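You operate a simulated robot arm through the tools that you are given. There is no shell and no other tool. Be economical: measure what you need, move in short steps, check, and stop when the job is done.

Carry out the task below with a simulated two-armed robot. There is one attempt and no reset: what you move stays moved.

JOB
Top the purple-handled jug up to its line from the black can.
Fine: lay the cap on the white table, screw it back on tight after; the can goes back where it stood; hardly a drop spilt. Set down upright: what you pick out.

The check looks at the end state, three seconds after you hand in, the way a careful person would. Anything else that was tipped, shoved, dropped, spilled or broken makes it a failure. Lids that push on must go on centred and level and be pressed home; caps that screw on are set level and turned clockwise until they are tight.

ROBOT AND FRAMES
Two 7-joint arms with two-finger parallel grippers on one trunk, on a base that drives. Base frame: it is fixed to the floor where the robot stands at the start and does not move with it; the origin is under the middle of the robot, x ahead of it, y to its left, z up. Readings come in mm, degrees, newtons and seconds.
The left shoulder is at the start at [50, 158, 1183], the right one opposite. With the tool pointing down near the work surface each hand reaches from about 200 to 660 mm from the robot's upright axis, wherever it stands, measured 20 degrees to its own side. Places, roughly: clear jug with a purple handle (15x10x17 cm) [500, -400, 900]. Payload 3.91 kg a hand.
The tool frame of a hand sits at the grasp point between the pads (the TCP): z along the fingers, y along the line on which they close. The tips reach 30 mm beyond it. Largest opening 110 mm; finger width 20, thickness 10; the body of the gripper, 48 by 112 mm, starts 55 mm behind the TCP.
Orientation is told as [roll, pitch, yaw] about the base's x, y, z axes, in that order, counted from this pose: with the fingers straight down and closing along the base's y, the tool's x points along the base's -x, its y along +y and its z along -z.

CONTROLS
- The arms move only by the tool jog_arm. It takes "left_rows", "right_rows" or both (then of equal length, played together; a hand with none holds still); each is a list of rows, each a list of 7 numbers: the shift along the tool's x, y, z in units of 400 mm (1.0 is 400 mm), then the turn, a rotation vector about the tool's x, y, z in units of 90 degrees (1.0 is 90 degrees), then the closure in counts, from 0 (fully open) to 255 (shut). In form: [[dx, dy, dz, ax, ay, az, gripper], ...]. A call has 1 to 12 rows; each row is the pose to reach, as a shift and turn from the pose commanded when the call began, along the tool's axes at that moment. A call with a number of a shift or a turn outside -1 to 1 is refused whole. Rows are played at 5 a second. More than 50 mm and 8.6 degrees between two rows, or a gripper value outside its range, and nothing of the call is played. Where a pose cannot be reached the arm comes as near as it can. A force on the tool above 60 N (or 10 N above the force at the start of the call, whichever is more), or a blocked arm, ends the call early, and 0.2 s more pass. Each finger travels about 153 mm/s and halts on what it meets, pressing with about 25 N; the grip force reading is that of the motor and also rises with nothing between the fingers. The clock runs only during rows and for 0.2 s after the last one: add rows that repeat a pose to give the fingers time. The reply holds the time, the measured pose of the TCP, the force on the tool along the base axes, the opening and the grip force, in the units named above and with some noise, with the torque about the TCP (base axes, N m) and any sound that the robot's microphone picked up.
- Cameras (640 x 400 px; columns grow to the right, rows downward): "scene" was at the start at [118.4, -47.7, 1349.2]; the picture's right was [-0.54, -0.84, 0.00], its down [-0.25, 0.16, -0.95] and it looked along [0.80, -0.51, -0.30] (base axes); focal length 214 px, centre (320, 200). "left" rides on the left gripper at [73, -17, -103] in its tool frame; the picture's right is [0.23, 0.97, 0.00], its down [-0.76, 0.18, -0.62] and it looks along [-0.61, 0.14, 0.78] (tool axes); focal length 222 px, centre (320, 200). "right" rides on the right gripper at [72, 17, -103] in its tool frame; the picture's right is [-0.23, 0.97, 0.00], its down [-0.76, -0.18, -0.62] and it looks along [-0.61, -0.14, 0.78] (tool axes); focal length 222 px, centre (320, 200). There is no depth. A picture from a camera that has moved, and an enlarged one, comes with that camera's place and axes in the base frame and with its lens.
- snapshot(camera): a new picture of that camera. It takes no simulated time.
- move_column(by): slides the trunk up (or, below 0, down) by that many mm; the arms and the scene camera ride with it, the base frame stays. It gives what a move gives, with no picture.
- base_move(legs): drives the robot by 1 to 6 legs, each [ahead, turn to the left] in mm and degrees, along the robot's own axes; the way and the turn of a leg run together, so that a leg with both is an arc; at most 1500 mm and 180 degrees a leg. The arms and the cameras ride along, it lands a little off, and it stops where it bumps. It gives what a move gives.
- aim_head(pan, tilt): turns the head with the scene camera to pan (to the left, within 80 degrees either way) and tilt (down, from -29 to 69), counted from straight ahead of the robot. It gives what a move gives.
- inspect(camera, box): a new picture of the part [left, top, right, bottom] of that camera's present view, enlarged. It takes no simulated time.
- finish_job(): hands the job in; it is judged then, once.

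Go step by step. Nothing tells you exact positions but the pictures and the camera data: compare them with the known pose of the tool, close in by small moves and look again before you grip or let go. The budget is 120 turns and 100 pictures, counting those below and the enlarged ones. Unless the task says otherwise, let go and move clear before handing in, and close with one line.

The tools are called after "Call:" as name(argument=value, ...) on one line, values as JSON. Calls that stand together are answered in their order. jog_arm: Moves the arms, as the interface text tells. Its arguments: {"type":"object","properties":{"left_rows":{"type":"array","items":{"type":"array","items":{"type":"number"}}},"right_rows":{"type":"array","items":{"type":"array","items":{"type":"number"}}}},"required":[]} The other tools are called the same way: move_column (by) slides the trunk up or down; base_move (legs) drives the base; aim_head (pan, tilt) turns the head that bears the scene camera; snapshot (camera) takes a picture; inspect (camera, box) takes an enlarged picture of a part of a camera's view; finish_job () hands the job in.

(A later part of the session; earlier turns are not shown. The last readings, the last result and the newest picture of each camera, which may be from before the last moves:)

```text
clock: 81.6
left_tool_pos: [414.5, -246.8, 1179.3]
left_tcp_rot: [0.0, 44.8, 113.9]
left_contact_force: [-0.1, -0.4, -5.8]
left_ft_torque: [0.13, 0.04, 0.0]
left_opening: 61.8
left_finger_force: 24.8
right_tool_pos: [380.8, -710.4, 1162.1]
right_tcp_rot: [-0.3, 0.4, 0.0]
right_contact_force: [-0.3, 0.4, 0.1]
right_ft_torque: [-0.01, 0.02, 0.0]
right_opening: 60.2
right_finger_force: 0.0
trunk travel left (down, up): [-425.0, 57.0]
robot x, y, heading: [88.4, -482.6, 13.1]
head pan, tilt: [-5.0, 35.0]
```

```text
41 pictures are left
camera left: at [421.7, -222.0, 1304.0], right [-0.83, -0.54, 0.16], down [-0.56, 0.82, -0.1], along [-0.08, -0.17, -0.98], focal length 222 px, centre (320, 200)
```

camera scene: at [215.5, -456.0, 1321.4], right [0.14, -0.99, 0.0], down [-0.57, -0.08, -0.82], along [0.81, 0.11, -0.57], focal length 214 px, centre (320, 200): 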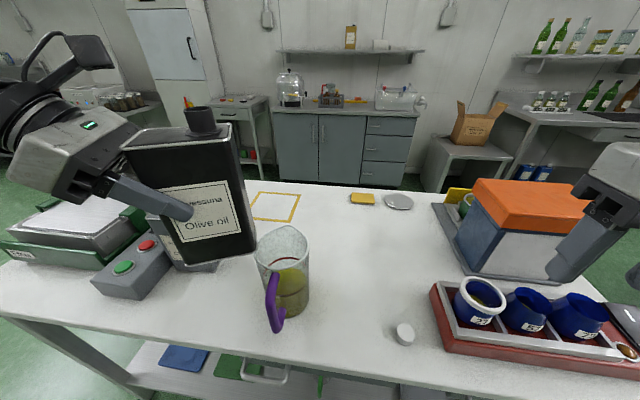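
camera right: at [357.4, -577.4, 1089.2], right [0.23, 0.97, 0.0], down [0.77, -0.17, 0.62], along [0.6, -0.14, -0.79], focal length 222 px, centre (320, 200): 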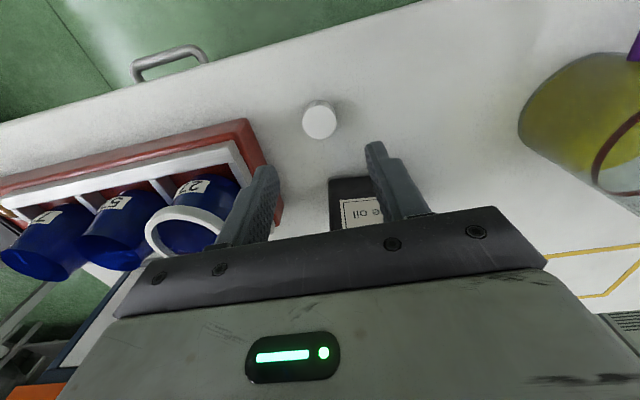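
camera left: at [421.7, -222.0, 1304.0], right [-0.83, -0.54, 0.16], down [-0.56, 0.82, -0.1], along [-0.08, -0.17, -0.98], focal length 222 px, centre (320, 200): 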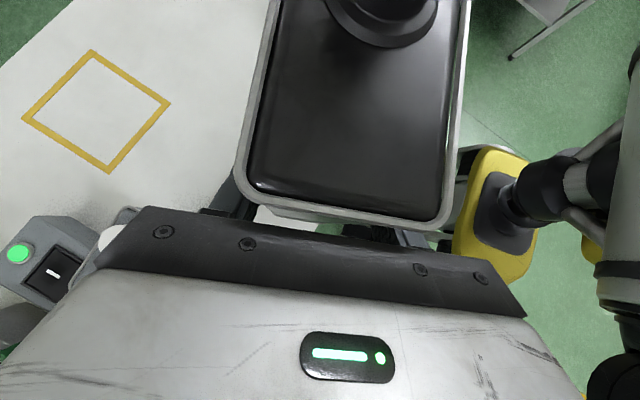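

The can is over the jug's left side and the jug centre is confirmed at (475,-348). I'll tilt slowly to 45° while coming down, with the mouth kept over the jug.

Call:
jog_arm(left_rows=[[0, -0.004, 0, 0, -0.042, 0, 255], [0, -0.008, 0, 0, -0.083, 0, 255], [0, -0.012, 0, 0, -0.125, 0, 255], [0, -0.016, 0, 0, -0.167, 0, 255], [0.004, -0.02, 0.004, 0, -0.208, 0, 255], [0.009, -0.024, 0.009, 0, -0.25, 0, 255], [0.012, -0.028, 0.012, 0, -0.292, 0, 255], [0.016, -0.0325, 0.016, 0, -0.333, 0, 255], [-0.022, -0.0325, 0.048, 0, -0.375, 0, 255], [-0.062, -0.0325, 0.08, 0, -0.417, 0, 255], [-0.102, -0.0325, 0.113, 0, -0.458, 0, 255], [-0.143, -0.0325, 0.147, 0, -0.5, 0, 255]])

Call:
snapshot(camera="scene")

Call:
snapshot(camera="left")

```text
clock: 84.2
left_tool_pos: [427.1, -243.1, 1098.2]
left_tcp_rot: [-0.1, -0.1, 114.1]
left_contact_force: [0.3, 0.5, -5.0]
left_ft_torque: [0.08, 0.02, -0.02]
left_opening: 61.7
left_finger_force: 25.4
right_tool_pos: [380.9, -710.7, 1162.8]
right_tcp_rot: [-0.3, 0.5, 0.0]
right_contact_force: [-0.8, -0.1, -1.3]
right_ft_torque: [0.0, -0.03, -0.04]
right_opening: 60.0
right_finger_force: 0.1
trunk travel left (down, up): [-425.0, 57.0]
robot x, y, heading: [89.8, -478.2, 13.1]
head pan, tilt: [-5.0, 35.0]
```

```text
40 pictures are left
camera scene: at [216.3, -456.7, 1321.3], right [0.14, -0.99, 0.0], down [-0.57, -0.08, -0.82], along [0.81, 0.11, -0.57], focal length 214 px, centre (320, 200)
```

scene: 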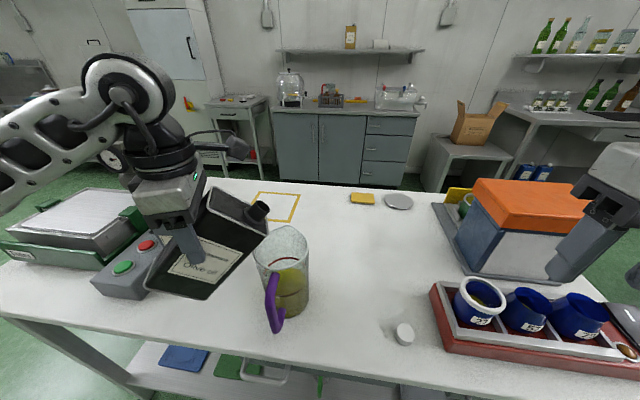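

```text
39 pictures are left
camera left: at [473.2, -303.3, 1199.9], right [-0.8, -0.6, 0.0], down [-0.47, 0.62, 0.63], along [-0.38, 0.5, -0.78], focal length 222 px, centre (320, 200)
```

left: 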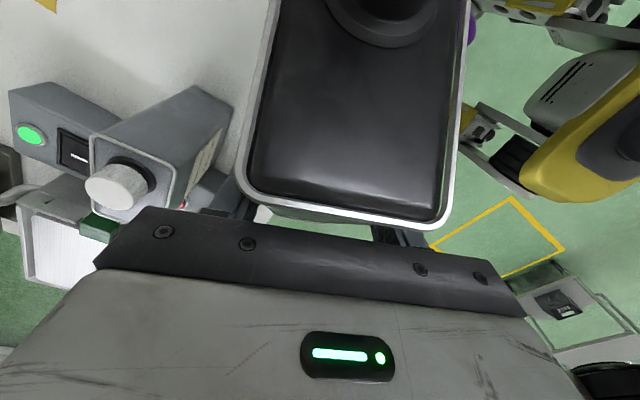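

The mouth is where computed, above the jug opening at (468,-330,1116), with nothing flowing yet. I'll tilt on gently to 66° and watch.

Call:
jog_arm(left_rows=[[-0.002, 0, -0.002, 0, -0.042, 0, 255], [-0.004, 0, -0.005, 0, -0.083, 0, 255], [-0.004, 0, -0.01, 0, -0.125, 0, 255], [-0.0035, 0, -0.015, 0, -0.167, 0, 255], [-0.002, 0, -0.0175, 0, -0.189, 0, 255], [-0.001, 0, -0.02, 0, -0.211, 0, 255], [-0.0005, 0, -0.0225, 0, -0.233, 0, 255]])

Call:
inspect(camera="scene", box=[200, 180, 360, 340])

```text
clock: 85.8
left_tool_pos: [426.4, -242.3, 1108.8]
left_tcp_rot: [0.0, -21.2, 113.9]
left_contact_force: [-0.4, 0.0, -5.9]
left_ft_torque: [-0.04, 0.01, -0.03]
left_opening: 62.0
left_finger_force: 24.8
right_tool_pos: [380.4, -710.8, 1161.4]
right_tcp_rot: [-0.2, 0.6, 0.0]
right_contact_force: [0.7, -0.5, -0.5]
right_ft_torque: [-0.01, -0.01, -0.01]
right_opening: 60.0
right_finger_force: 0.0
trunk travel left (down, up): [-425.0, 57.0]
robot x, y, heading: [87.4, -480.8, 12.8]
head pan, tilt: [-5.0, 35.0]
```

```text
2.50 times, centred on (280, 260) of scene
camera zoom: at [216.2, -456.9, 1321.3], right [0.14, -0.99, 0.0], down [-0.57, -0.08, -0.82], along [0.81, 0.11, -0.57], focal length 536 px, centre (420, 50)
```

zoom: 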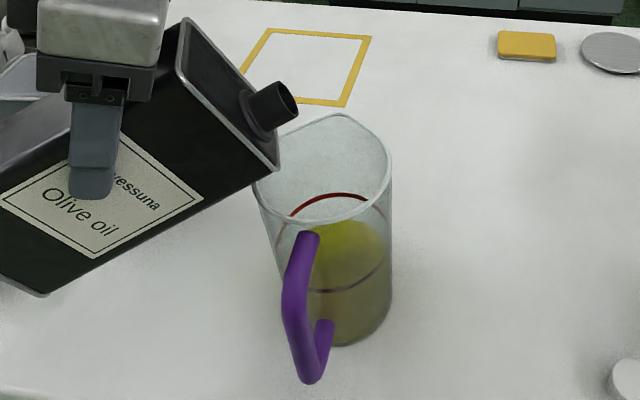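

No flow yet. I'll go on to 72° and hold briefly.

Call:
jog_arm(left_rows=[[0.001, 0, -0.004, 0, -0.022, 0, 255], [0.001, 0, -0.0085, 0, -0.044, 0, 255], [0.002, 0, -0.0115, 0, -0.067, 0, 255], [0.002, 0, -0.0115, 0, -0.067, 0, 255]])

Call:
inspect(camera="scene", box=[200, 180, 360, 340])

```text
clock: 86.8
left_tool_pos: [428.4, -244.1, 1111.6]
left_tcp_rot: [0.0, -27.2, 113.8]
left_contact_force: [-0.6, 0.3, -5.0]
left_ft_torque: [-0.06, -0.04, -0.01]
left_opening: 61.6
left_finger_force: 25.1
right_tool_pos: [381.1, -710.9, 1162.4]
right_tcp_rot: [-0.3, 0.5, 0.0]
right_contact_force: [0.3, 0.0, -0.4]
right_ft_torque: [0.01, 0.01, 0.04]
right_opening: 60.1
right_finger_force: 0.0
trunk travel left (down, up): [-425.0, 57.0]
robot x, y, heading: [88.4, -481.2, 13.1]
head pan, tilt: [-5.0, 35.0]
```

```text
2.50 times, centred on (280, 260) of scene
camera zoom: at [216.2, -456.6, 1321.3], right [0.14, -0.99, 0.0], down [-0.57, -0.08, -0.82], along [0.81, 0.11, -0.57], focal length 536 px, centre (420, 50)
```

zoom: 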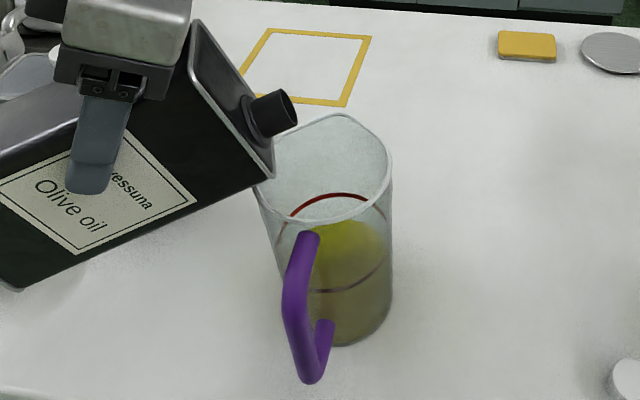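

Still dry. On to 77°.

Call:
jog_arm(left_rows=[[0.0005, 0, -0.0045, 0, -0.022, 0, 255], [0.001, 0, -0.01, 0, -0.044, 0, 255], [0.001, 0, -0.013, 0, -0.056, 0, 255], [0.001, 0, -0.013, 0, -0.056, 0, 255]])

Call:
inspect(camera="scene", box=[200, 180, 360, 340])

```text
clock: 87.8
left_tool_pos: [429.8, -246.9, 1115.7]
left_tcp_rot: [0.1, -32.3, 113.9]
left_contact_force: [-0.1, 0.3, -5.8]
left_ft_torque: [-0.05, -0.04, 0.0]
left_opening: 61.8
left_finger_force: 24.8
right_tool_pos: [380.5, -710.9, 1161.8]
right_tcp_rot: [-0.2, 0.5, -0.1]
right_contact_force: [-0.4, -0.3, 0.1]
right_ft_torque: [0.0, 0.0, 0.02]
right_opening: 60.1
right_finger_force: 0.1
trunk travel left (down, up): [-425.0, 57.0]
robot x, y, heading: [92.7, -481.1, 12.9]
head pan, tilt: [-5.0, 35.0]
```

```text
2.50 times, centred on (280, 260) of scene
camera zoom: at [216.2, -456.7, 1321.3], right [0.14, -0.99, 0.0], down [-0.57, -0.08, -0.82], along [0.81, 0.11, -0.57], focal length 536 px, centre (420, 50)
```

zoom: 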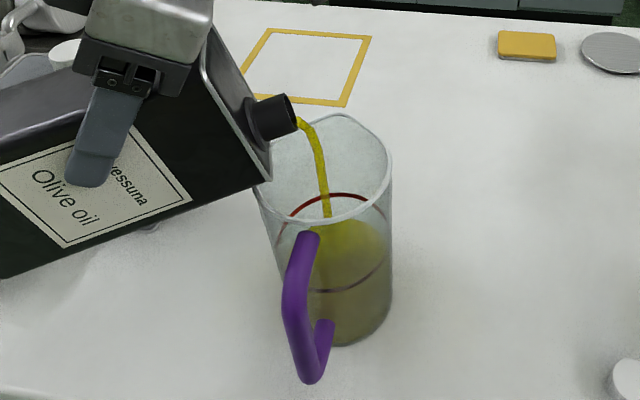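

Oil is flowing neatly into the jug. I'll hold this angle for one second and check the level.

Call:
jog_arm(left_rows=[[0, 0, 0, 0, 0, 0, 255], [0, 0, 0, 0, 0, 0, 255], [0, 0, 0, 0, 0, 0, 255], [0, 0, 0, 0, 0, 0, 255]])

Call:
inspect(camera="scene", box=[240, 210, 340, 330])

```text
clock: 88.8
left_tool_pos: [430.7, -247.5, 1115.5]
left_tcp_rot: [0.1, -32.2, 113.9]
left_contact_force: [0.0, 0.2, -4.5]
left_ft_torque: [-0.1, -0.03, 0.02]
left_opening: 61.6
left_finger_force: 25.2
right_tool_pos: [381.4, -710.8, 1160.9]
right_tcp_rot: [-0.3, 0.5, 0.0]
right_contact_force: [0.2, -0.8, 0.2]
right_ft_torque: [0.02, -0.01, -0.02]
right_opening: 60.2
right_finger_force: 0.1
trunk travel left (down, up): [-425.0, 57.0]
robot x, y, heading: [90.7, -481.3, 12.5]
head pan, tilt: [-5.0, 35.0]
```

```text
3.33 times, centred on (290, 270) of scene
camera zoom: at [216.2, -456.8, 1321.3], right [0.14, -0.99, 0.0], down [-0.57, -0.08, -0.82], along [0.81, 0.11, -0.57], focal length 715 px, centre (420, -33)
```

zoom: 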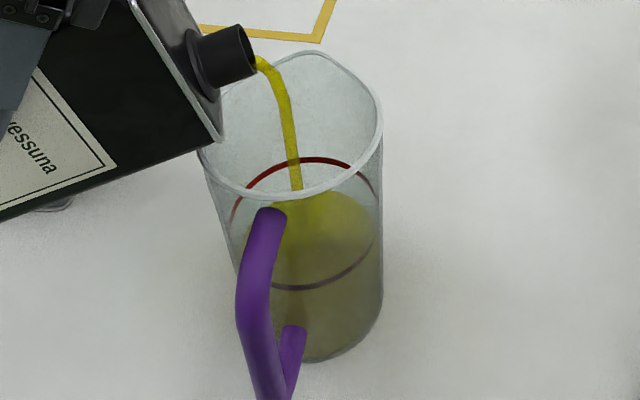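

The level rises slowly, about a tenth of the way so far. I'll add 2° and hold about 2 s.

Call:
jog_arm(left_rows=[[0, 0, -0.006, 0, -0.022, 0, 255], [0, 0, -0.006, 0, -0.022, 0, 255], [0, 0, -0.006, 0, -0.022, 0, 255], [0, 0, -0.006, 0, -0.022, 0, 255], [0, 0, -0.006, 0, -0.022, 0, 255], [0, 0, -0.006, 0, -0.022, 0, 255], [0, 0, -0.006, 0, -0.022, 0, 255], [0, 0, -0.006, 0, -0.022, 0, 255]])

Call:
inspect(camera="scene", box=[240, 210, 340, 330])

```text
clock: 90.6
left_tool_pos: [429.2, -248.4, 1117.9]
left_tcp_rot: [0.1, -34.1, 114.0]
left_contact_force: [-0.9, -0.3, -5.3]
left_ft_torque: [-0.05, -0.03, 0.02]
left_opening: 62.1
left_finger_force: 25.1
right_tool_pos: [379.7, -710.6, 1161.6]
right_tcp_rot: [-0.2, 0.5, -0.1]
right_contact_force: [0.0, 0.2, -0.7]
right_ft_torque: [0.01, 0.01, 0.02]
right_opening: 60.3
right_finger_force: 0.1
trunk travel left (down, up): [-425.0, 57.0]
robot x, y, heading: [92.4, -479.6, 12.8]
head pan, tilt: [-5.0, 35.0]
```

```text
3.33 times, centred on (290, 270) of scene
camera zoom: at [216.2, -456.8, 1321.3], right [0.14, -0.99, 0.0], down [-0.57, -0.08, -0.82], along [0.81, 0.11, -0.57], focal length 715 px, centre (420, -33)
```

zoom: 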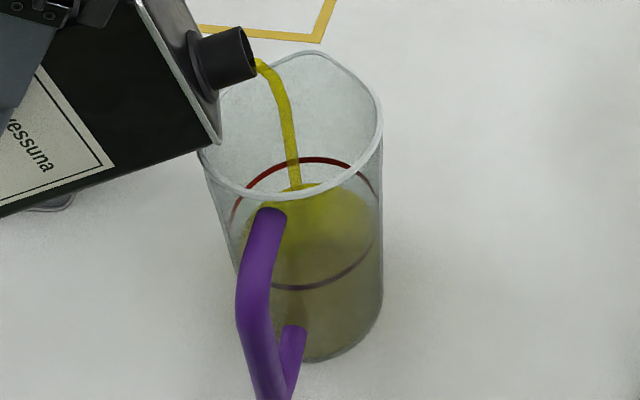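

The level is up to a quarter of the way. I'll hold on with 1° more for about 2.4 s.

Call:
jog_arm(left_rows=[[0, 0, -0.003, 0, -0.011, 0, 255], [0, 0, -0.003, 0, -0.011, 0, 255], [0, 0, -0.003, 0, -0.011, 0, 255], [0, 0, -0.003, 0, -0.011, 0, 255], [0, 0, -0.003, 0, -0.011, 0, 255], [0, 0, -0.003, 0, -0.011, 0, 255], [0, 0, -0.003, 0, -0.011, 0, 255], [0, 0, -0.003, 0, -0.011, 0, 255], [0, 0, -0.003, 0, -0.011, 0, 255], [0, 0, -0.003, 0, -0.011, 0, 255], [0, 0, -0.003, 0, -0.011, 0, 255]])

Call:
inspect(camera="scene", box=[240, 210, 340, 330])

```text
clock: 93.0
left_tool_pos: [429.4, -249.6, 1118.0]
left_tcp_rot: [0.1, -35.2, 113.8]
left_contact_force: [-0.3, -0.1, -3.7]
left_ft_torque: [-0.09, -0.05, 0.04]
left_opening: 61.7
left_finger_force: 24.5
right_tool_pos: [380.8, -709.7, 1163.0]
right_tcp_rot: [-0.2, 0.5, -0.1]
right_contact_force: [0.6, 0.1, -0.6]
right_ft_torque: [-0.03, -0.01, 0.01]
right_opening: 60.1
right_finger_force: 0.1
trunk travel left (down, up): [-425.0, 57.0]
robot x, y, heading: [90.2, -481.5, 13.0]
head pan, tilt: [-5.0, 35.0]
```

```text
3.33 times, centred on (290, 270) of scene
camera zoom: at [216.2, -456.8, 1321.3], right [0.14, -0.99, 0.0], down [-0.57, -0.08, -0.82], along [0.81, 0.11, -0.57], focal length 715 px, centre (420, -33)
```

zoom: 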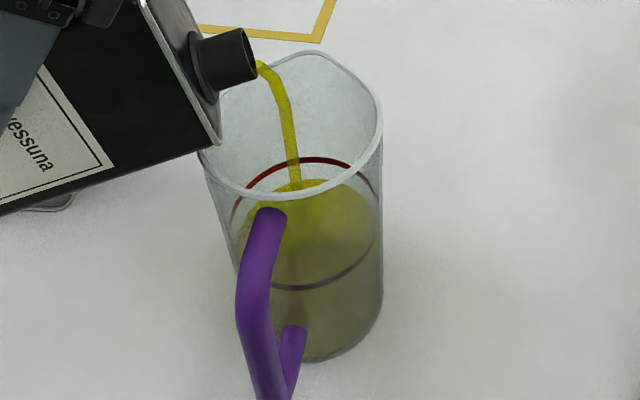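

The flow tapers as the can empties. I'll tilt 3° more and hold about 2.4 s.

Call:
jog_arm(left_rows=[[0, 0, -0.005, 0, -0.017, 0, 255], [0, 0, -0.009, 0, -0.033, 0, 255], [0, 0, -0.009, 0, -0.033, 0, 255], [0, 0, -0.009, 0, -0.033, 0, 255], [0, 0, -0.009, 0, -0.033, 0, 255], [0, 0, -0.009, 0, -0.033, 0, 255], [0, 0, -0.009, 0, -0.033, 0, 255], [0, 0, -0.009, 0, -0.033, 0, 255], [0, 0, -0.009, 0, -0.033, 0, 255], [0, 0, -0.009, 0, -0.033, 0, 255], [0, 0, -0.009, 0, -0.033, 0, 255]])

Call:
inspect(camera="scene", box=[240, 210, 340, 330])

```text
clock: 95.4
left_tool_pos: [431.0, -251.0, 1121.5]
left_tcp_rot: [0.0, -38.2, 113.8]
left_contact_force: [0.3, 0.2, -3.8]
left_ft_torque: [-0.03, -0.01, -0.02]
left_opening: 61.9
left_finger_force: 25.2
right_tool_pos: [380.8, -710.6, 1161.2]
right_tcp_rot: [-0.2, 0.4, 0.0]
right_contact_force: [-0.2, 0.1, 0.2]
right_ft_torque: [0.0, 0.02, -0.02]
right_opening: 59.8
right_finger_force: 0.0
trunk travel left (down, up): [-425.0, 57.0]
robot x, y, heading: [87.1, -479.6, 13.0]
head pan, tilt: [-5.0, 35.0]
```

```text
3.33 times, centred on (290, 270) of scene
camera zoom: at [216.1, -456.8, 1321.3], right [0.14, -0.99, 0.0], down [-0.57, -0.08, -0.82], along [0.81, 0.11, -0.57], focal length 715 px, centre (420, -33)
```

zoom: 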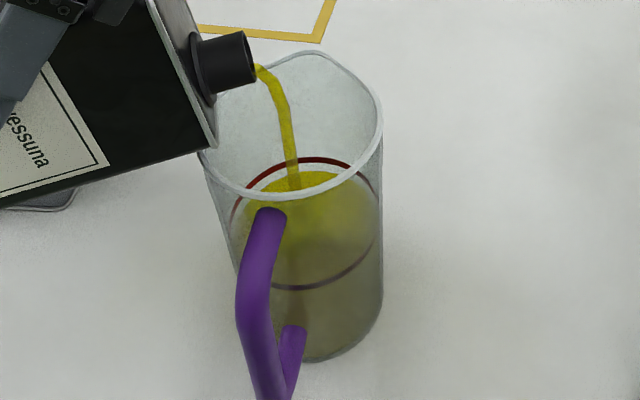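

The surface is close under the line. I'll hold about 1.2 s more at this angle.

Call:
jog_arm(left_rows=[[0, 0, 0, 0, 0, 0, 255], [0, 0, 0, 0, 0, 0, 255], [0, 0, 0, 0, 0, 0, 255], [0, 0, 0, 0, 0, 0, 255], [0, 0, 0, 0, 0, 0, 255]])

Call:
inspect(camera="scene", box=[250, 230, 330, 300])

```text
clock: 96.6
left_tool_pos: [431.1, -250.6, 1122.2]
left_tcp_rot: [0.0, -38.2, 113.8]
left_contact_force: [-0.4, 0.0, -4.2]
left_ft_torque: [-0.08, 0.02, 0.03]
left_opening: 61.9
left_finger_force: 24.8
right_tool_pos: [379.7, -710.8, 1161.1]
right_tcp_rot: [-0.2, 0.6, 0.0]
right_contact_force: [-0.4, 0.9, -0.1]
right_ft_torque: [0.01, 0.0, -0.03]
right_opening: 59.8
right_finger_force: 0.0
trunk travel left (down, up): [-425.0, 57.0]
robot x, y, heading: [89.6, -482.3, 13.0]
head pan, tilt: [-5.0, 35.0]
```

```text
5.71 times, centred on (290, 265) of scene
camera zoom: at [216.1, -456.8, 1321.3], right [0.14, -0.99, 0.0], down [-0.57, -0.08, -0.82], along [0.81, 0.11, -0.57], focal length 1226 px, centre (491, -171)
```

zoom: 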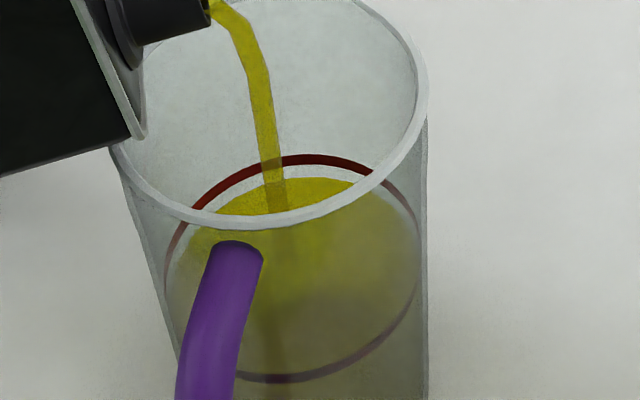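

It still needs about 8 mm and the flow has weakened. I'll tilt 3° more for about 1.4 s.

Call:
jog_arm(left_rows=[[0.001, 0, -0.005, 0, -0.017, 0, 255], [0.001, 0, -0.009, 0, -0.033, 0, 255], [0.001, 0, -0.009, 0, -0.033, 0, 255], [0.001, 0, -0.009, 0, -0.033, 0, 255], [0.001, 0, -0.009, 0, -0.033, 0, 255], [0.001, 0, -0.009, 0, -0.033, 0, 255]])

Call:
inspect(camera="scene", box=[250, 230, 330, 300])

```text
clock: 98.0
left_tool_pos: [431.8, -253.6, 1124.4]
left_tcp_rot: [0.0, -41.1, 113.8]
left_contact_force: [-0.4, -0.1, -4.1]
left_ft_torque: [-0.02, -0.04, -0.02]
left_opening: 61.7
left_finger_force: 25.2
right_tool_pos: [380.7, -709.7, 1159.9]
right_tcp_rot: [-0.2, 0.5, -0.1]
right_contact_force: [-0.4, 0.5, -0.5]
right_ft_torque: [-0.01, -0.01, 0.0]
right_opening: 60.2
right_finger_force: 0.0
trunk travel left (down, up): [-425.0, 57.0]
robot x, y, heading: [90.4, -483.3, 13.0]
head pan, tilt: [-5.0, 35.0]
```

```text
5.71 times, centred on (290, 265) of scene
camera zoom: at [216.1, -456.8, 1321.3], right [0.14, -0.99, 0.0], down [-0.57, -0.08, -0.82], along [0.81, 0.11, -0.57], focal length 1226 px, centre (491, -171)
```

zoom: 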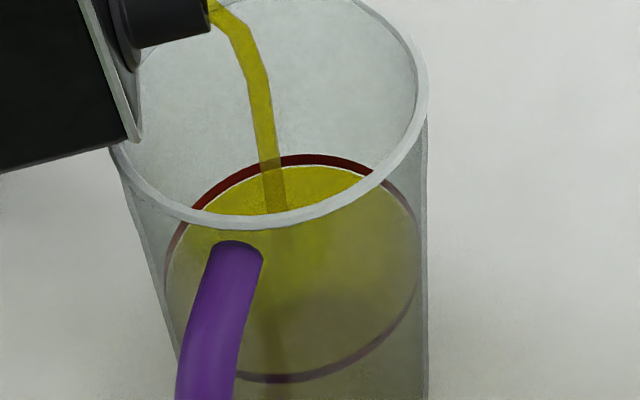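

The surface is now right at the lower edge of the line; the run-out should finish it. I'll tilt back to 66°, keeping the mouth over the jug.

Call:
jog_arm(left_rows=[[-0.001, 0, 0.011, 0, 0.044, 0, 255], [0, 0, 0.021, 0, 0.089, 0, 255], [0, 0, 0.032, 0, 0.133, 0, 255], [0.001, 0, 0.04, 0, 0.178, 0, 255], [0.002, 0, 0.0475, 0, 0.222, 0, 255], [0.002, 0, 0.0475, 0, 0.222, 0, 255], [0.002, 0, 0.0475, 0, 0.222, 0, 255]])

Call:
inspect(camera="scene", box=[250, 230, 330, 300])

```text
clock: 99.6
left_tool_pos: [427.7, -243.3, 1109.0]
left_tcp_rot: [-0.1, -21.1, 113.9]
left_contact_force: [-0.9, -0.1, -3.1]
left_ft_torque: [-0.04, 0.0, 0.0]
left_opening: 61.7
left_finger_force: 25.8
right_tool_pos: [381.9, -710.7, 1162.1]
right_tcp_rot: [-0.2, 0.5, 0.0]
right_contact_force: [-0.2, 0.4, 0.1]
right_ft_torque: [0.0, 0.02, -0.01]
right_opening: 60.3
right_finger_force: 0.0
trunk travel left (down, up): [-425.0, 57.0]
robot x, y, heading: [89.3, -484.6, 12.9]
head pan, tilt: [-5.0, 35.0]
```

```text
5.71 times, centred on (290, 265) of scene
camera zoom: at [216.1, -456.7, 1321.3], right [0.14, -0.99, 0.0], down [-0.57, -0.08, -0.82], along [0.81, 0.11, -0.57], focal length 1226 px, centre (491, -171)
```

zoom: 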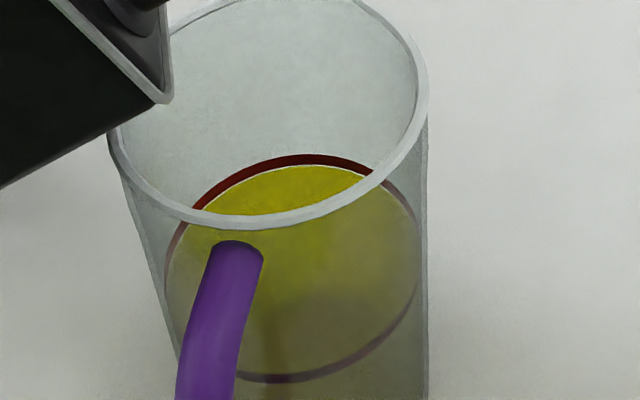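

The surface sits at the lower edge of the line band, about 2 mm shy of its middle. I'll give one brief extra pour, tilting to 84° and straight back.

Call:
jog_arm(left_rows=[[0.0025, 0, -0.0035, 0, -0.044, 0, 255], [0.004, 0, -0.0125, 0, -0.089, 0, 255], [0.006, 0, -0.024, 0, -0.133, 0, 255], [0.009, 0, -0.0355, 0, -0.178, 0, 255], [0.011, 0, -0.042, 0, -0.2, 0, 255], [0.011, 0, -0.042, 0, -0.2, 0, 255], [0.009, 0, -0.0355, 0, -0.178, 0, 255], [0.006, 0, -0.024, 0, -0.133, 0, 255], [0.004, 0, -0.0125, 0, -0.089, 0, 255], [0.0025, 0, -0.0035, 0, -0.044, 0, 255], [0, 0, 0, 0, 0, 0, 255], [0, 0, 0, 0, 0, 0, 255]])

Call:
inspect(camera="scene", box=[250, 230, 330, 300])

```text
clock: 102.2
left_tool_pos: [428.6, -242.6, 1108.9]
left_tcp_rot: [0.0, -21.2, 113.9]
left_contact_force: [0.3, 0.0, -4.8]
left_ft_torque: [-0.02, -0.04, -0.05]
left_opening: 62.2
left_finger_force: 24.9
right_tool_pos: [380.0, -710.8, 1161.3]
right_tcp_rot: [-0.2, 0.4, 0.0]
right_contact_force: [-0.9, -0.2, -0.1]
right_ft_torque: [0.0, -0.05, 0.03]
right_opening: 59.8
right_finger_force: 0.1
trunk travel left (down, up): [-425.0, 57.0]
robot x, y, heading: [91.1, -479.0, 12.7]
head pan, tilt: [-5.0, 35.0]
```

```text
5.71 times, centred on (290, 265) of scene
camera zoom: at [216.2, -456.9, 1321.3], right [0.14, -0.99, 0.0], down [-0.57, -0.08, -0.82], along [0.81, 0.11, -0.57], focal length 1226 px, centre (491, -171)
```

zoom: 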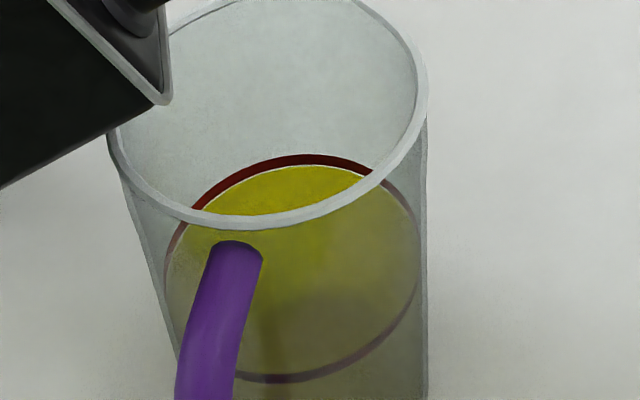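

Barely any change, since 84° no longer flows. One more short pour at 86° should bring it onto the band.

Call:
jog_arm(left_rows=[[0.004, 0, -0.0125, 0, -0.089, 0, 255], [0.009, 0, -0.0355, 0, -0.178, 0, 255], [0.014, 0, -0.0455, 0, -0.222, 0, 255], [0.014, 0, -0.0455, 0, -0.222, 0, 255], [0.014, 0, -0.0455, 0, -0.222, 0, 255], [0.014, 0, -0.0455, 0, -0.222, 0, 255], [0.009, 0, -0.0355, 0, -0.178, 0, 255], [0.006, 0, -0.024, 0, -0.133, 0, 255], [0.004, 0, -0.0125, 0, -0.089, 0, 255], [0.0025, 0, -0.0035, 0, -0.044, 0, 255], [0, 0, 0, 0, 0, 0, 255], [0, 0, 0, 0, 0, 0, 255]])

Call:
inspect(camera="scene", box=[250, 230, 330, 300])

```text
clock: 104.8
left_tool_pos: [427.0, -243.0, 1109.8]
left_tcp_rot: [0.0, -21.1, 114.0]
left_contact_force: [0.2, -0.1, -2.8]
left_ft_torque: [0.02, -0.01, 0.01]
left_opening: 62.0
left_finger_force: 24.8
right_tool_pos: [379.3, -710.8, 1162.0]
right_tcp_rot: [-0.2, 0.6, -0.1]
right_contact_force: [-0.8, 0.3, 0.8]
right_ft_torque: [0.01, 0.02, -0.01]
right_opening: 59.9
right_finger_force: 0.0
trunk travel left (down, up): [-425.0, 57.0]
robot x, y, heading: [91.0, -476.9, 13.1]
head pan, tilt: [-5.0, 35.0]
```

```text
5.71 times, centred on (290, 265) of scene
camera zoom: at [216.2, -457.0, 1321.3], right [0.14, -0.99, 0.0], down [-0.57, -0.08, -0.82], along [0.81, 0.11, -0.57], focal length 1226 px, centre (491, -171)
```

zoom: 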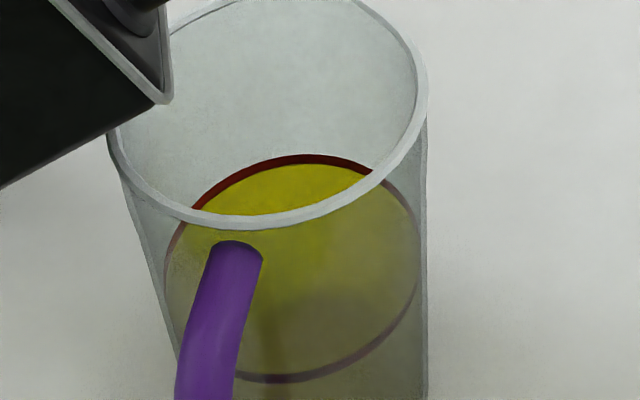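

The oil surface now meets the line. I'll bring the can back upright while lifting it clear.

Call:
jog_arm(left_rows=[[-0.0005, 0, 0.0055, 0, 0.067, 0, 255], [0.002, 0, 0.0125, 0, 0.133, 0, 255], [0.006, 0, 0.016, 0, 0.2, 0, 255], [0, 0, -0.0135, 0, 0.267, 0, 255], [-0.02, 0, -0.086, 0, 0.333, 0, 255], [-0.04, 0, -0.159, 0, 0.4, 0, 255], [-0.049, 0, -0.169, 0, 0.467, 0, 255], [-0.056, 0, -0.166, 0, 0.533, 0, 255], [-0.063, 0, -0.163, 0, 0.6, 0, 255], [-0.065, 0, -0.1625, 0, 0.667, 0, 255], [-0.065, 0, -0.1625, 0, 0.733, 0, 255]])

Call:
snapshot(camera="scene")

Call:
snapshot(camera="left")

```text
clock: 107.2
left_tool_pos: [426.4, -241.1, 1179.5]
left_tcp_rot: [0.0, 44.9, 113.9]
left_contact_force: [0.6, -0.3, -4.4]
left_ft_torque: [0.12, 0.04, 0.01]
left_opening: 61.7
left_finger_force: 24.8
right_tool_pos: [380.1, -710.6, 1161.9]
right_tcp_rot: [-0.2, 0.5, -0.1]
right_contact_force: [-0.1, -0.5, -0.5]
right_ft_torque: [0.01, 0.01, 0.01]
right_opening: 60.0
right_finger_force: 0.1
trunk travel left (down, up): [-425.0, 57.0]
robot x, y, heading: [91.2, -481.3, 13.0]
head pan, tilt: [-5.0, 35.0]
```

```text
26 pictures are left
camera scene: at [216.0, -456.6, 1321.4], right [0.14, -0.99, 0.0], down [-0.57, -0.08, -0.82], along [0.81, 0.11, -0.57], focal length 214 px, centre (320, 200)
```

scene: 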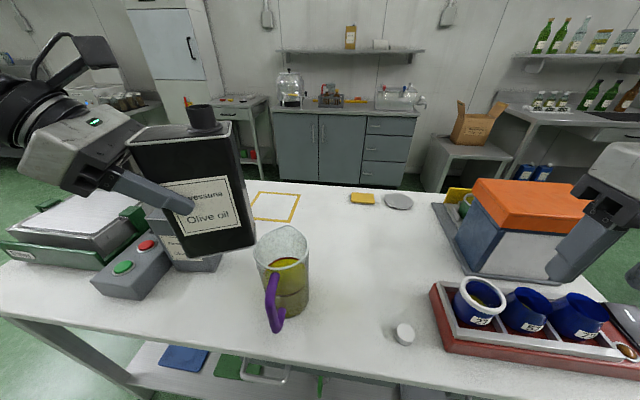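

```text
25 pictures are left
camera left: at [433.5, -215.8, 1303.9], right [-0.83, -0.54, 0.16], down [-0.56, 0.82, -0.1], along [-0.08, -0.17, -0.98], focal length 222 px, centre (320, 200)
```

left: 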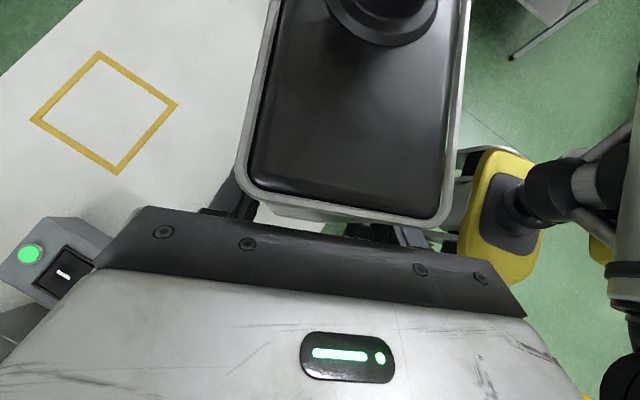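

The can is upright and unslipped, the jug is filled, and the table is clean. I'll carry the can back above its place, 40 mm up.

Call:
jog_arm(left_rows=[[0.068, 0.004, 0.068, -0.0295, 0, 0.0295, 255], [0.135, 0.007, 0.135, -0.059, 0, 0.059, 255], [0.203, 0.011, 0.203, -0.0884, 0, 0.0884, 255], [0.27, 0.015, 0.27, -0.118, 0, 0.118, 255], [0.338, 0.019, 0.338, -0.147, 0, 0.147, 255], [0.406, 0.022, 0.406, -0.177, 0, 0.177, 255], [0.473, 0.026, 0.473, -0.206, 0, 0.206, 255], [0.541, 0.03, 0.541, -0.2357, 0, 0.2357, 255], [0.467, 0.03, 0.615, -0.2357, 0, 0.2357, 255], [0.393, 0.03, 0.689, -0.2357, 0, 0.2357, 255], [0.319, 0.03, 0.763, -0.2357, 0, 0.2357, 255], [0.245, 0.03, 0.837, -0.2357, 0, 0.2357, 255]])

```text
clock: 109.8
left_tool_pos: [538.6, -530.1, 1009.1]
left_tcp_rot: [0.0, 44.9, 84.0]
left_contact_force: [-0.1, -0.2, -3.5]
left_ft_torque: [0.14, -0.02, 0.02]
left_opening: 61.9
left_finger_force: 25.5
right_tool_pos: [380.0, -709.9, 1161.5]
right_tcp_rot: [-0.1, 0.5, 0.0]
right_contact_force: [0.9, -0.6, 0.0]
right_ft_torque: [0.01, 0.0, 0.02]
right_opening: 60.0
right_finger_force: 0.0
trunk travel left (down, up): [-425.0, 57.0]
robot x, y, heading: [89.7, -482.6, 12.9]
head pan, tilt: [-5.0, 35.0]
```

I'll lower the can the last stretch, ending gently at its former height.

Call:
jog_arm(left_rows=[[-0.009, -0.002, -0.009, 0, 0, 0, 255], [-0.03, -0.002, 0.013, 0, 0, 0, 255], [-0.05, -0.002, 0.033, 0, 0, 0, 255], [-0.064, -0.002, 0.047, 0, 0, 0, 255], [-0.07, -0.002, 0.053, 0, 0, 0, 255], [-0.0735, -0.002, 0.0565, 0, 0, 0, 255], [-0.0757, -0.002, 0.0587, 0, 0, 0, 255], [-0.0757, -0.002, 0.0587, 0, 0, 0, 255]])

Call:
inspect(camera="scene", box=[220, 180, 460, 340])

```text
clock: 111.6
left_tool_pos: [540.8, -522.7, 973.4]
left_tcp_rot: [0.1, 44.9, 83.9]
left_contact_force: [-0.6, 0.0, -3.8]
left_ft_torque: [0.13, -0.01, -0.03]
left_opening: 61.8
left_finger_force: 25.4
right_tool_pos: [379.1, -711.3, 1162.2]
right_tcp_rot: [-0.2, 0.5, 0.1]
right_contact_force: [-0.5, -0.3, -0.3]
right_ft_torque: [0.02, 0.0, 0.04]
right_opening: 59.8
right_finger_force: 0.1
trunk travel left (down, up): [-425.0, 57.0]
robot x, y, heading: [90.4, -480.2, 12.9]
head pan, tilt: [-5.0, 35.0]
```

```text
2.50 times, centred on (340, 260) of scene
camera zoom: at [216.2, -457.0, 1321.3], right [0.14, -0.99, 0.0], down [-0.57, -0.08, -0.82], along [0.81, 0.11, -0.57], focal length 536 px, centre (270, 50)
```

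zoom: 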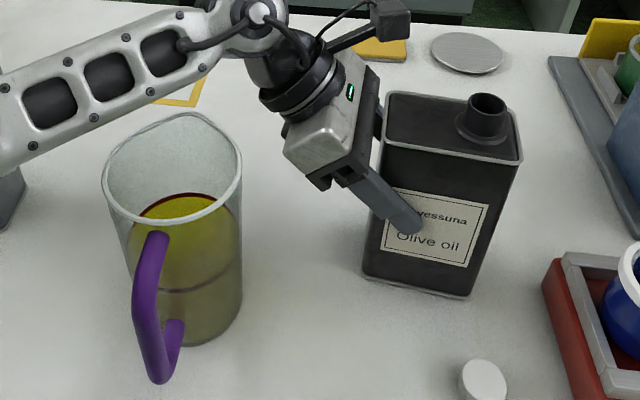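

It is still about 2 mm above the table and 2–3 mm off in y; I'll correct and settle it.

Call:
jog_arm(left_rows=[[0.0045, 0.0015, 0.005, 0, 0, 0, 255], [0.0005, 0.0015, 0.009, 0, 0, 0, 255], [-0.001, 0.0015, 0.0105, 0, 0, 0, 255], [-0.001, 0.0015, 0.0105, 0, 0, 0, 255]])

```text
clock: 112.6
left_tool_pos: [540.0, -523.8, 971.4]
left_tcp_rot: [0.1, 44.8, 84.0]
left_contact_force: [-0.4, 0.2, 0.2]
left_ft_torque: [0.27, -0.06, 0.01]
left_opening: 61.7
left_finger_force: 24.9
right_tool_pos: [381.5, -710.4, 1161.9]
right_tcp_rot: [-0.3, 0.5, -0.1]
right_contact_force: [0.1, 0.2, 0.6]
right_ft_torque: [0.05, -0.01, 0.0]
right_opening: 59.9
right_finger_force: 0.1
trunk travel left (down, up): [-425.0, 57.0]
robot x, y, heading: [91.0, -480.9, 12.9]
head pan, tilt: [-5.0, 35.0]
```

The can stands on the table at its old spot. I'll release it with the left hand, back off, and bring the right hand above the cap on the table.

Call:
jog_arm(left_rows=[[0, 0, 0, 0, 0, 0, 0], [0, 0, 0, 0, 0, 0, 0], [0, 0, -0.08, 0, 0, 0, 0], [0, 0, -0.165, 0, 0, 0, 0], [0, 0, -0.25, 0, 0, 0, 0], [0, 0, -0.335, 0, 0, 0, 0], [0, 0, -0.42, 0, 0, 0, 0], [0, 0, -0.5, 0, 0, 0, 0]], right_rows=[[0, 0, 0, 0, 0, 0, 116], [0, 0, 0, 0, 0, 0, 116], [0, 0, 0, 0, 0, 0, 116], [-0.0235, 0.065, 0.08, 0, 0, 0, 116], [-0.047, 0.13, 0.16, 0, 0, 0, 116], [-0.07, 0.19, 0.25, 0, 0, 0, 116], [-0.094, 0.24, 0.345, 0, 0, 0, 116], [-0.1175, 0.291, 0.4375, 0, 0, 0, 116]])

Call:
inspect(camera="right", box=[200, 40, 440, 200])

```text
clock: 114.4
left_tool_pos: [555.6, -384.3, 1111.8]
left_tcp_rot: [0.2, 44.8, 84.1]
left_contact_force: [0.0, -0.1, -0.7]
left_ft_torque: [0.02, -0.01, -0.03]
left_opening: 109.8
left_finger_force: 0.1
right_tool_pos: [426.8, -595.9, 987.0]
right_tcp_rot: [-0.2, 0.4, 0.1]
right_contact_force: [-0.8, -0.3, -0.5]
right_ft_torque: [-0.01, 0.04, 0.03]
right_opening: 59.9
right_finger_force: 0.0
trunk travel left (down, up): [-425.0, 57.0]
robot x, y, heading: [91.8, -478.4, 12.6]
head pan, tilt: [-5.0, 35.0]
```

```text
2.50 times, centred on (320, 120) of right
camera zoom: at [356.1, -578.9, 1089.8], right [0.23, 0.97, 0.0], down [0.77, -0.17, 0.62], along [0.6, -0.14, -0.79], focal length 555 px, centre (320, 400)
```

zoom: 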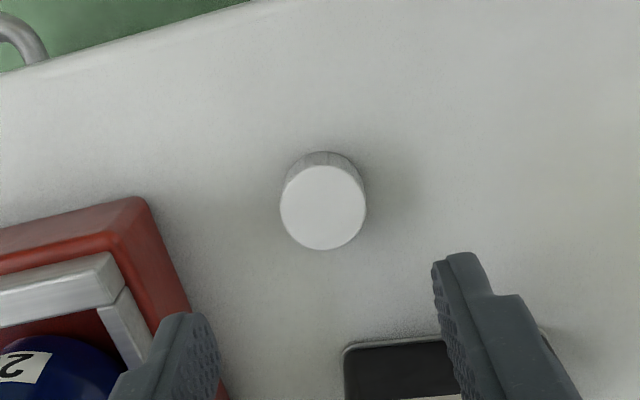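

The cap is directly under the right hand. I'll descend around it, stop about 2 mm above the table, and grip.

Call:
jog_arm(right_rows=[[0, 0.002, 0.08, 0, 0, 0, 116], [0, 0.002, 0.16, 0, 0, 0, 116], [0, 0.002, 0.22, 0, 0, 0, 116], [0, 0.002, 0.239, 0, 0, 0, 116], [0, 0.002, 0.239, 0, 0, 0, 116], [0, 0.002, 0.239, 0, 0, 0, 255], [0, 0.002, 0.239, 0, 0, 0, 255], [0, 0.002, 0.239, 0, 0, 0, 255]])

Call:
inspect(camera="right", box=[200, 80, 440, 240])

```text
clock: 116.2
left_tool_pos: [555.5, -383.4, 1110.7]
left_tcp_rot: [0.2, 44.8, 84.0]
left_contact_force: [0.7, 0.1, 0.5]
left_ft_torque: [0.0, 0.02, 0.01]
left_opening: 110.1
left_finger_force: 0.0
right_tool_pos: [424.4, -595.9, 891.9]
right_tcp_rot: [-0.3, 0.5, 0.1]
right_contact_force: [1.3, -0.9, -0.8]
right_ft_torque: [0.0, 0.01, -0.03]
right_opening: 30.7
right_finger_force: 25.4
trunk travel left (down, up): [-425.0, 57.0]
robot x, y, heading: [87.2, -480.8, 12.8]
head pan, tilt: [-5.0, 35.0]
```

```text
2.50 times, centred on (320, 160) of right
camera zoom: at [354.4, -579.8, 994.4], right [0.23, 0.97, -0.01], down [0.77, -0.18, 0.62], along [0.6, -0.14, -0.79], focal length 555 px, centre (320, 300)
```

zoom: 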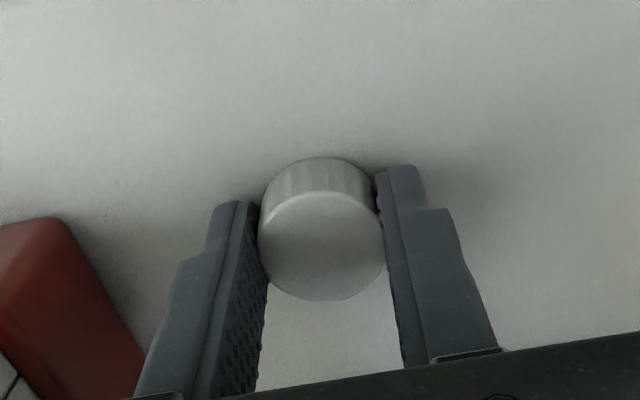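

The cap is gripped. I'll lift it straight up, raise the trunk 55 mm again, and then check the reach over the can.

Call:
jog_arm(right_rows=[[0, 0, -0.05, 0, 0, 0, 255], [0, 0, -0.15, 0, 0, 0, 255], [0, 0, -0.25, 0, 0, 0, 255], [0, 0, -0.35, 0, 0, 0, 255], [0, 0, -0.45, 0, 0, 0, 255], [0, 0, -0.55, 0, 0, 0, 255]])

Call:
move_column(by=55)

```text
clock: 117.6
left_tool_pos: [555.1, -384.8, 1111.1]
left_tcp_rot: [0.1, 44.7, 84.0]
left_contact_force: [0.2, 0.3, -0.3]
left_ft_torque: [0.02, -0.01, -0.01]
left_opening: 110.1
left_finger_force: 0.0
right_tool_pos: [425.7, -595.4, 1113.5]
right_tcp_rot: [-0.2, 0.4, 0.0]
right_contact_force: [0.2, 0.0, -0.9]
right_ft_torque: [-0.03, 0.01, 0.02]
right_opening: 30.9
right_finger_force: 24.9
trunk travel left (down, up): [-425.0, 57.0]
robot x, y, heading: [89.8, -479.4, 12.9]
head pan, tilt: [-5.0, 35.0]
```

```text
clock: 118.6
left_tool_pos: [555.2, -384.2, 1166.3]
left_tcp_rot: [0.0, 44.8, 84.0]
left_contact_force: [0.6, 1.3, -0.2]
left_ft_torque: [0.02, 0.0, -0.03]
left_opening: 110.1
left_finger_force: 0.0
right_tool_pos: [426.0, -596.2, 1168.2]
right_tcp_rot: [-0.2, 0.5, -0.1]
right_contact_force: [-0.4, 0.6, 0.4]
right_ft_torque: [-0.02, 0.02, -0.01]
right_opening: 30.6
right_finger_force: 25.0
trunk travel left (down, up): [-480.0, 2.0]
robot x, y, heading: [95.1, -482.0, 12.9]
head pan, tilt: [-5.0, 35.0]
```

Now the left hand grips the can again while the right hand brings the cap above the mouth at yaw 34°.

Call:
jog_arm(left_rows=[[-0.024, 0, 0.088, 0, 0, 0, 0], [-0.048, 0, 0.175, 0, 0, 0, 0], [-0.073, 0, 0.26, 0, 0, 0, 0], [-0.097, 0.0005, 0.35, 0, 0, 0, 0], [-0.097, 0.0005, 0.43, 0, 0, 0, 0], [-0.097, 0.0005, 0.51, 0, 0, 0, 0], [-0.097, 0.0005, 0.5925, 0, 0, 0, 0], [-0.097, 0.0005, 0.5925, 0, 0, 0, 60], [-0.097, 0.0005, 0.5925, 0, 0, 0, 100], [-0.097, 0.0005, 0.5925, 0, 0, 0, 255], [-0.097, 0.0005, 0.5925, 0, 0, 0, 255], [-0.097, 0.0005, 0.5925, 0, 0, 0, 255]], right_rows=[[-0.03, 0.006, 0, -0.002, -0.004, -0.047, 255], [-0.067, 0.012, 0, -0.002, -0.004, -0.095, 255], [-0.1, 0.017, 0.01, -0.002, -0.004, -0.142, 255], [-0.135, 0.023, 0.03, -0.002, -0.004, -0.189, 255], [-0.17, 0.029, 0.05, -0.002, -0.004, -0.236, 255], [-0.2, 0.035, 0.07, -0.002, -0.004, -0.284, 255], [-0.235, 0.04, 0.09, -0.002, -0.004, -0.331, 255], [-0.27, 0.046, 0.11, -0.002, -0.004, -0.378, 255], [-0.27, 0.046, 0.12, -0.002, -0.004, -0.378, 255], [-0.27, 0.046, 0.1325, -0.002, -0.004, -0.378, 255], [-0.27, 0.046, 0.1325, -0.002, -0.004, -0.378, 255], [-0.27, 0.046, 0.1325, -0.002, -0.004, -0.378, 255]])

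Call:
inspect(camera="right", box=[200, 60, 440, 240])

Call:
inspect(camera="scene", box=[320, 180, 480, 300])

```text
clock: 121.2
left_tool_pos: [540.0, -523.4, 971.1]
left_tcp_rot: [0.2, 44.6, 84.1]
left_contact_force: [0.3, -0.9, 0.0]
left_ft_torque: [-0.02, 0.0, 0.04]
left_opening: 61.7
left_finger_force: 24.5
right_tool_pos: [533.4, -578.6, 1115.3]
right_tcp_rot: [0.1, 0.1, 34.0]
right_contact_force: [0.2, 0.2, 0.4]
right_ft_torque: [0.01, -0.01, 0.0]
right_opening: 30.8
right_finger_force: 25.2
trunk travel left (down, up): [-480.0, 2.0]
robot x, y, heading: [95.3, -481.6, 12.9]
head pan, tilt: [-5.0, 35.0]
```

```text
2.22 times, centred on (320, 150) of right
camera zoom: at [465.2, -605.2, 1217.0], right [-0.36, 0.93, 0.0], down [0.73, 0.28, 0.62], along [0.58, 0.22, -0.78], focal length 494 px, centre (320, 311)
```

zoom: 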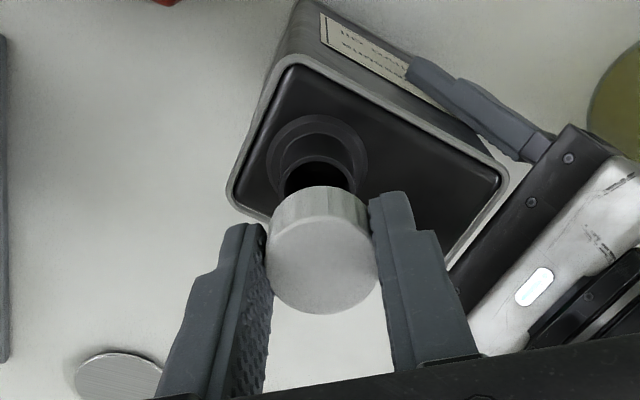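

```text
3.33 times, centred on (400, 240) of scene
camera zoom: at [216.1, -457.0, 1376.3], right [0.14, -0.99, 0.0], down [-0.57, -0.08, -0.82], along [0.81, 0.11, -0.57], focal length 715 px, centre (53, 67)
```

zoom: 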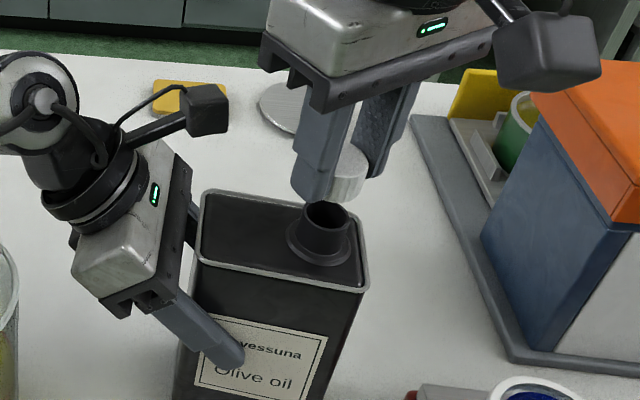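

From the contact readings while unscrewing, I put the neck axis at (533.6,-577.3), shifted 1.5 mm with the can. I'll nudge over, lower the cap to just above the first thread, and check.

Call:
jog_arm(right_rows=[[-0.0017, 0.0025, 0.03, 0, 0, 0, 255], [-0.0017, 0.0025, 0.06, 0, 0, 0, 255], [-0.0017, 0.0025, 0.08, 0, 0, 0, 255], [-0.0017, 0.0025, 0.095, 0, 0, 0, 255]])

Call:
inspect(camera="scene", box=[340, 180, 460, 280])

```text
clock: 122.2
left_tool_pos: [539.2, -522.4, 971.3]
left_tcp_rot: [0.1, 44.6, 83.9]
left_contact_force: [2.7, -3.4, -6.1]
left_ft_torque: [0.6, -0.57, 0.35]
left_opening: 62.1
left_finger_force: 24.6
right_tool_pos: [534.5, -574.9, 1078.2]
right_tcp_rot: [0.1, -0.3, 34.1]
right_contact_force: [2.5, 1.5, 25.8]
right_ft_torque: [-0.14, 0.03, 0.04]
right_opening: 31.5
right_finger_force: 25.4
trunk travel left (down, up): [-480.0, 2.0]
robot x, y, heading: [92.1, -475.3, 12.9]
head pan, tilt: [-5.0, 35.0]
```

```text
4.00 times, centred on (400, 230) of scene
camera zoom: at [215.5, -456.5, 1376.5], right [0.14, -0.99, 0.0], down [-0.57, -0.08, -0.82], along [0.81, 0.11, -0.57], focal length 858 px, centre (0, 80)
```

zoom: 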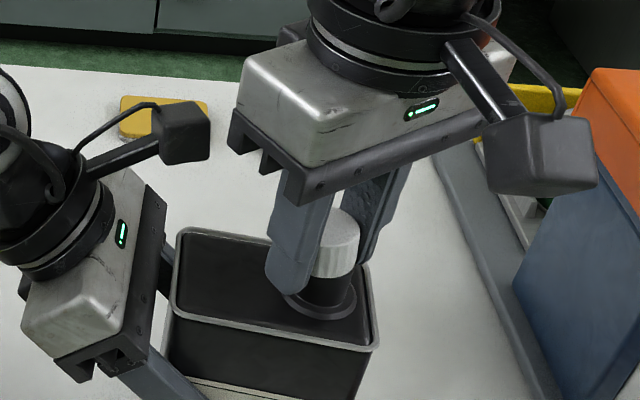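

The cap touched the neck rim without dropping over it. It seems to sit about 2 mm forward in the fingers, so I'll lift 5 mm, shift 2 mm back and try again gently.

Call:
jog_arm(right_rows=[[0, 0, -0.012, 0, 0, 0, 255], [0.005, 0, -0.012, 0, 0, 0, 255], [0.005, 0, -0.006, 0, 0, -0.04, 255], [0.005, 0, 0, 0, 0, 0, 255], [0.005, 0, 0.003, 0, 0, 0.03, 255]])

Call:
inspect(camera="right", box=[240, 80, 400, 220])

```text
clock: 123.4
left_tool_pos: [539.9, -522.7, 971.0]
left_tcp_rot: [0.2, 44.8, 84.0]
left_contact_force: [-1.2, 2.7, 0.3]
left_ft_torque: [-0.09, -0.08, -0.15]
left_opening: 61.7
left_finger_force: 24.9
right_tool_pos: [532.6, -579.4, 1075.7]
right_tcp_rot: [0.1, 0.3, 31.3]
right_contact_force: [2.1, -2.2, 1.2]
right_ft_torque: [-0.04, -0.05, 0.0]
right_opening: 31.0
right_finger_force: 25.1
trunk travel left (down, up): [-480.0, 2.0]
robot x, y, heading: [90.6, -480.9, 13.0]
head pan, tilt: [-5.0, 35.0]
```

```text
2.86 times, centred on (320, 150) of right
camera zoom: at [462.8, -601.9, 1177.1], right [-0.31, 0.95, 0.0], down [0.75, 0.24, 0.62], along [0.59, 0.2, -0.78], focal length 635 px, centre (320, 343)
```

zoom: 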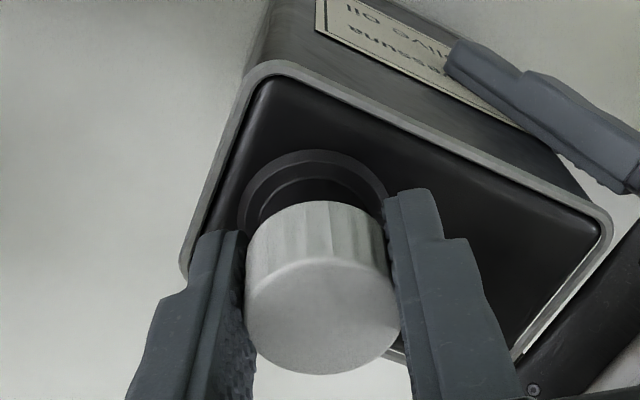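

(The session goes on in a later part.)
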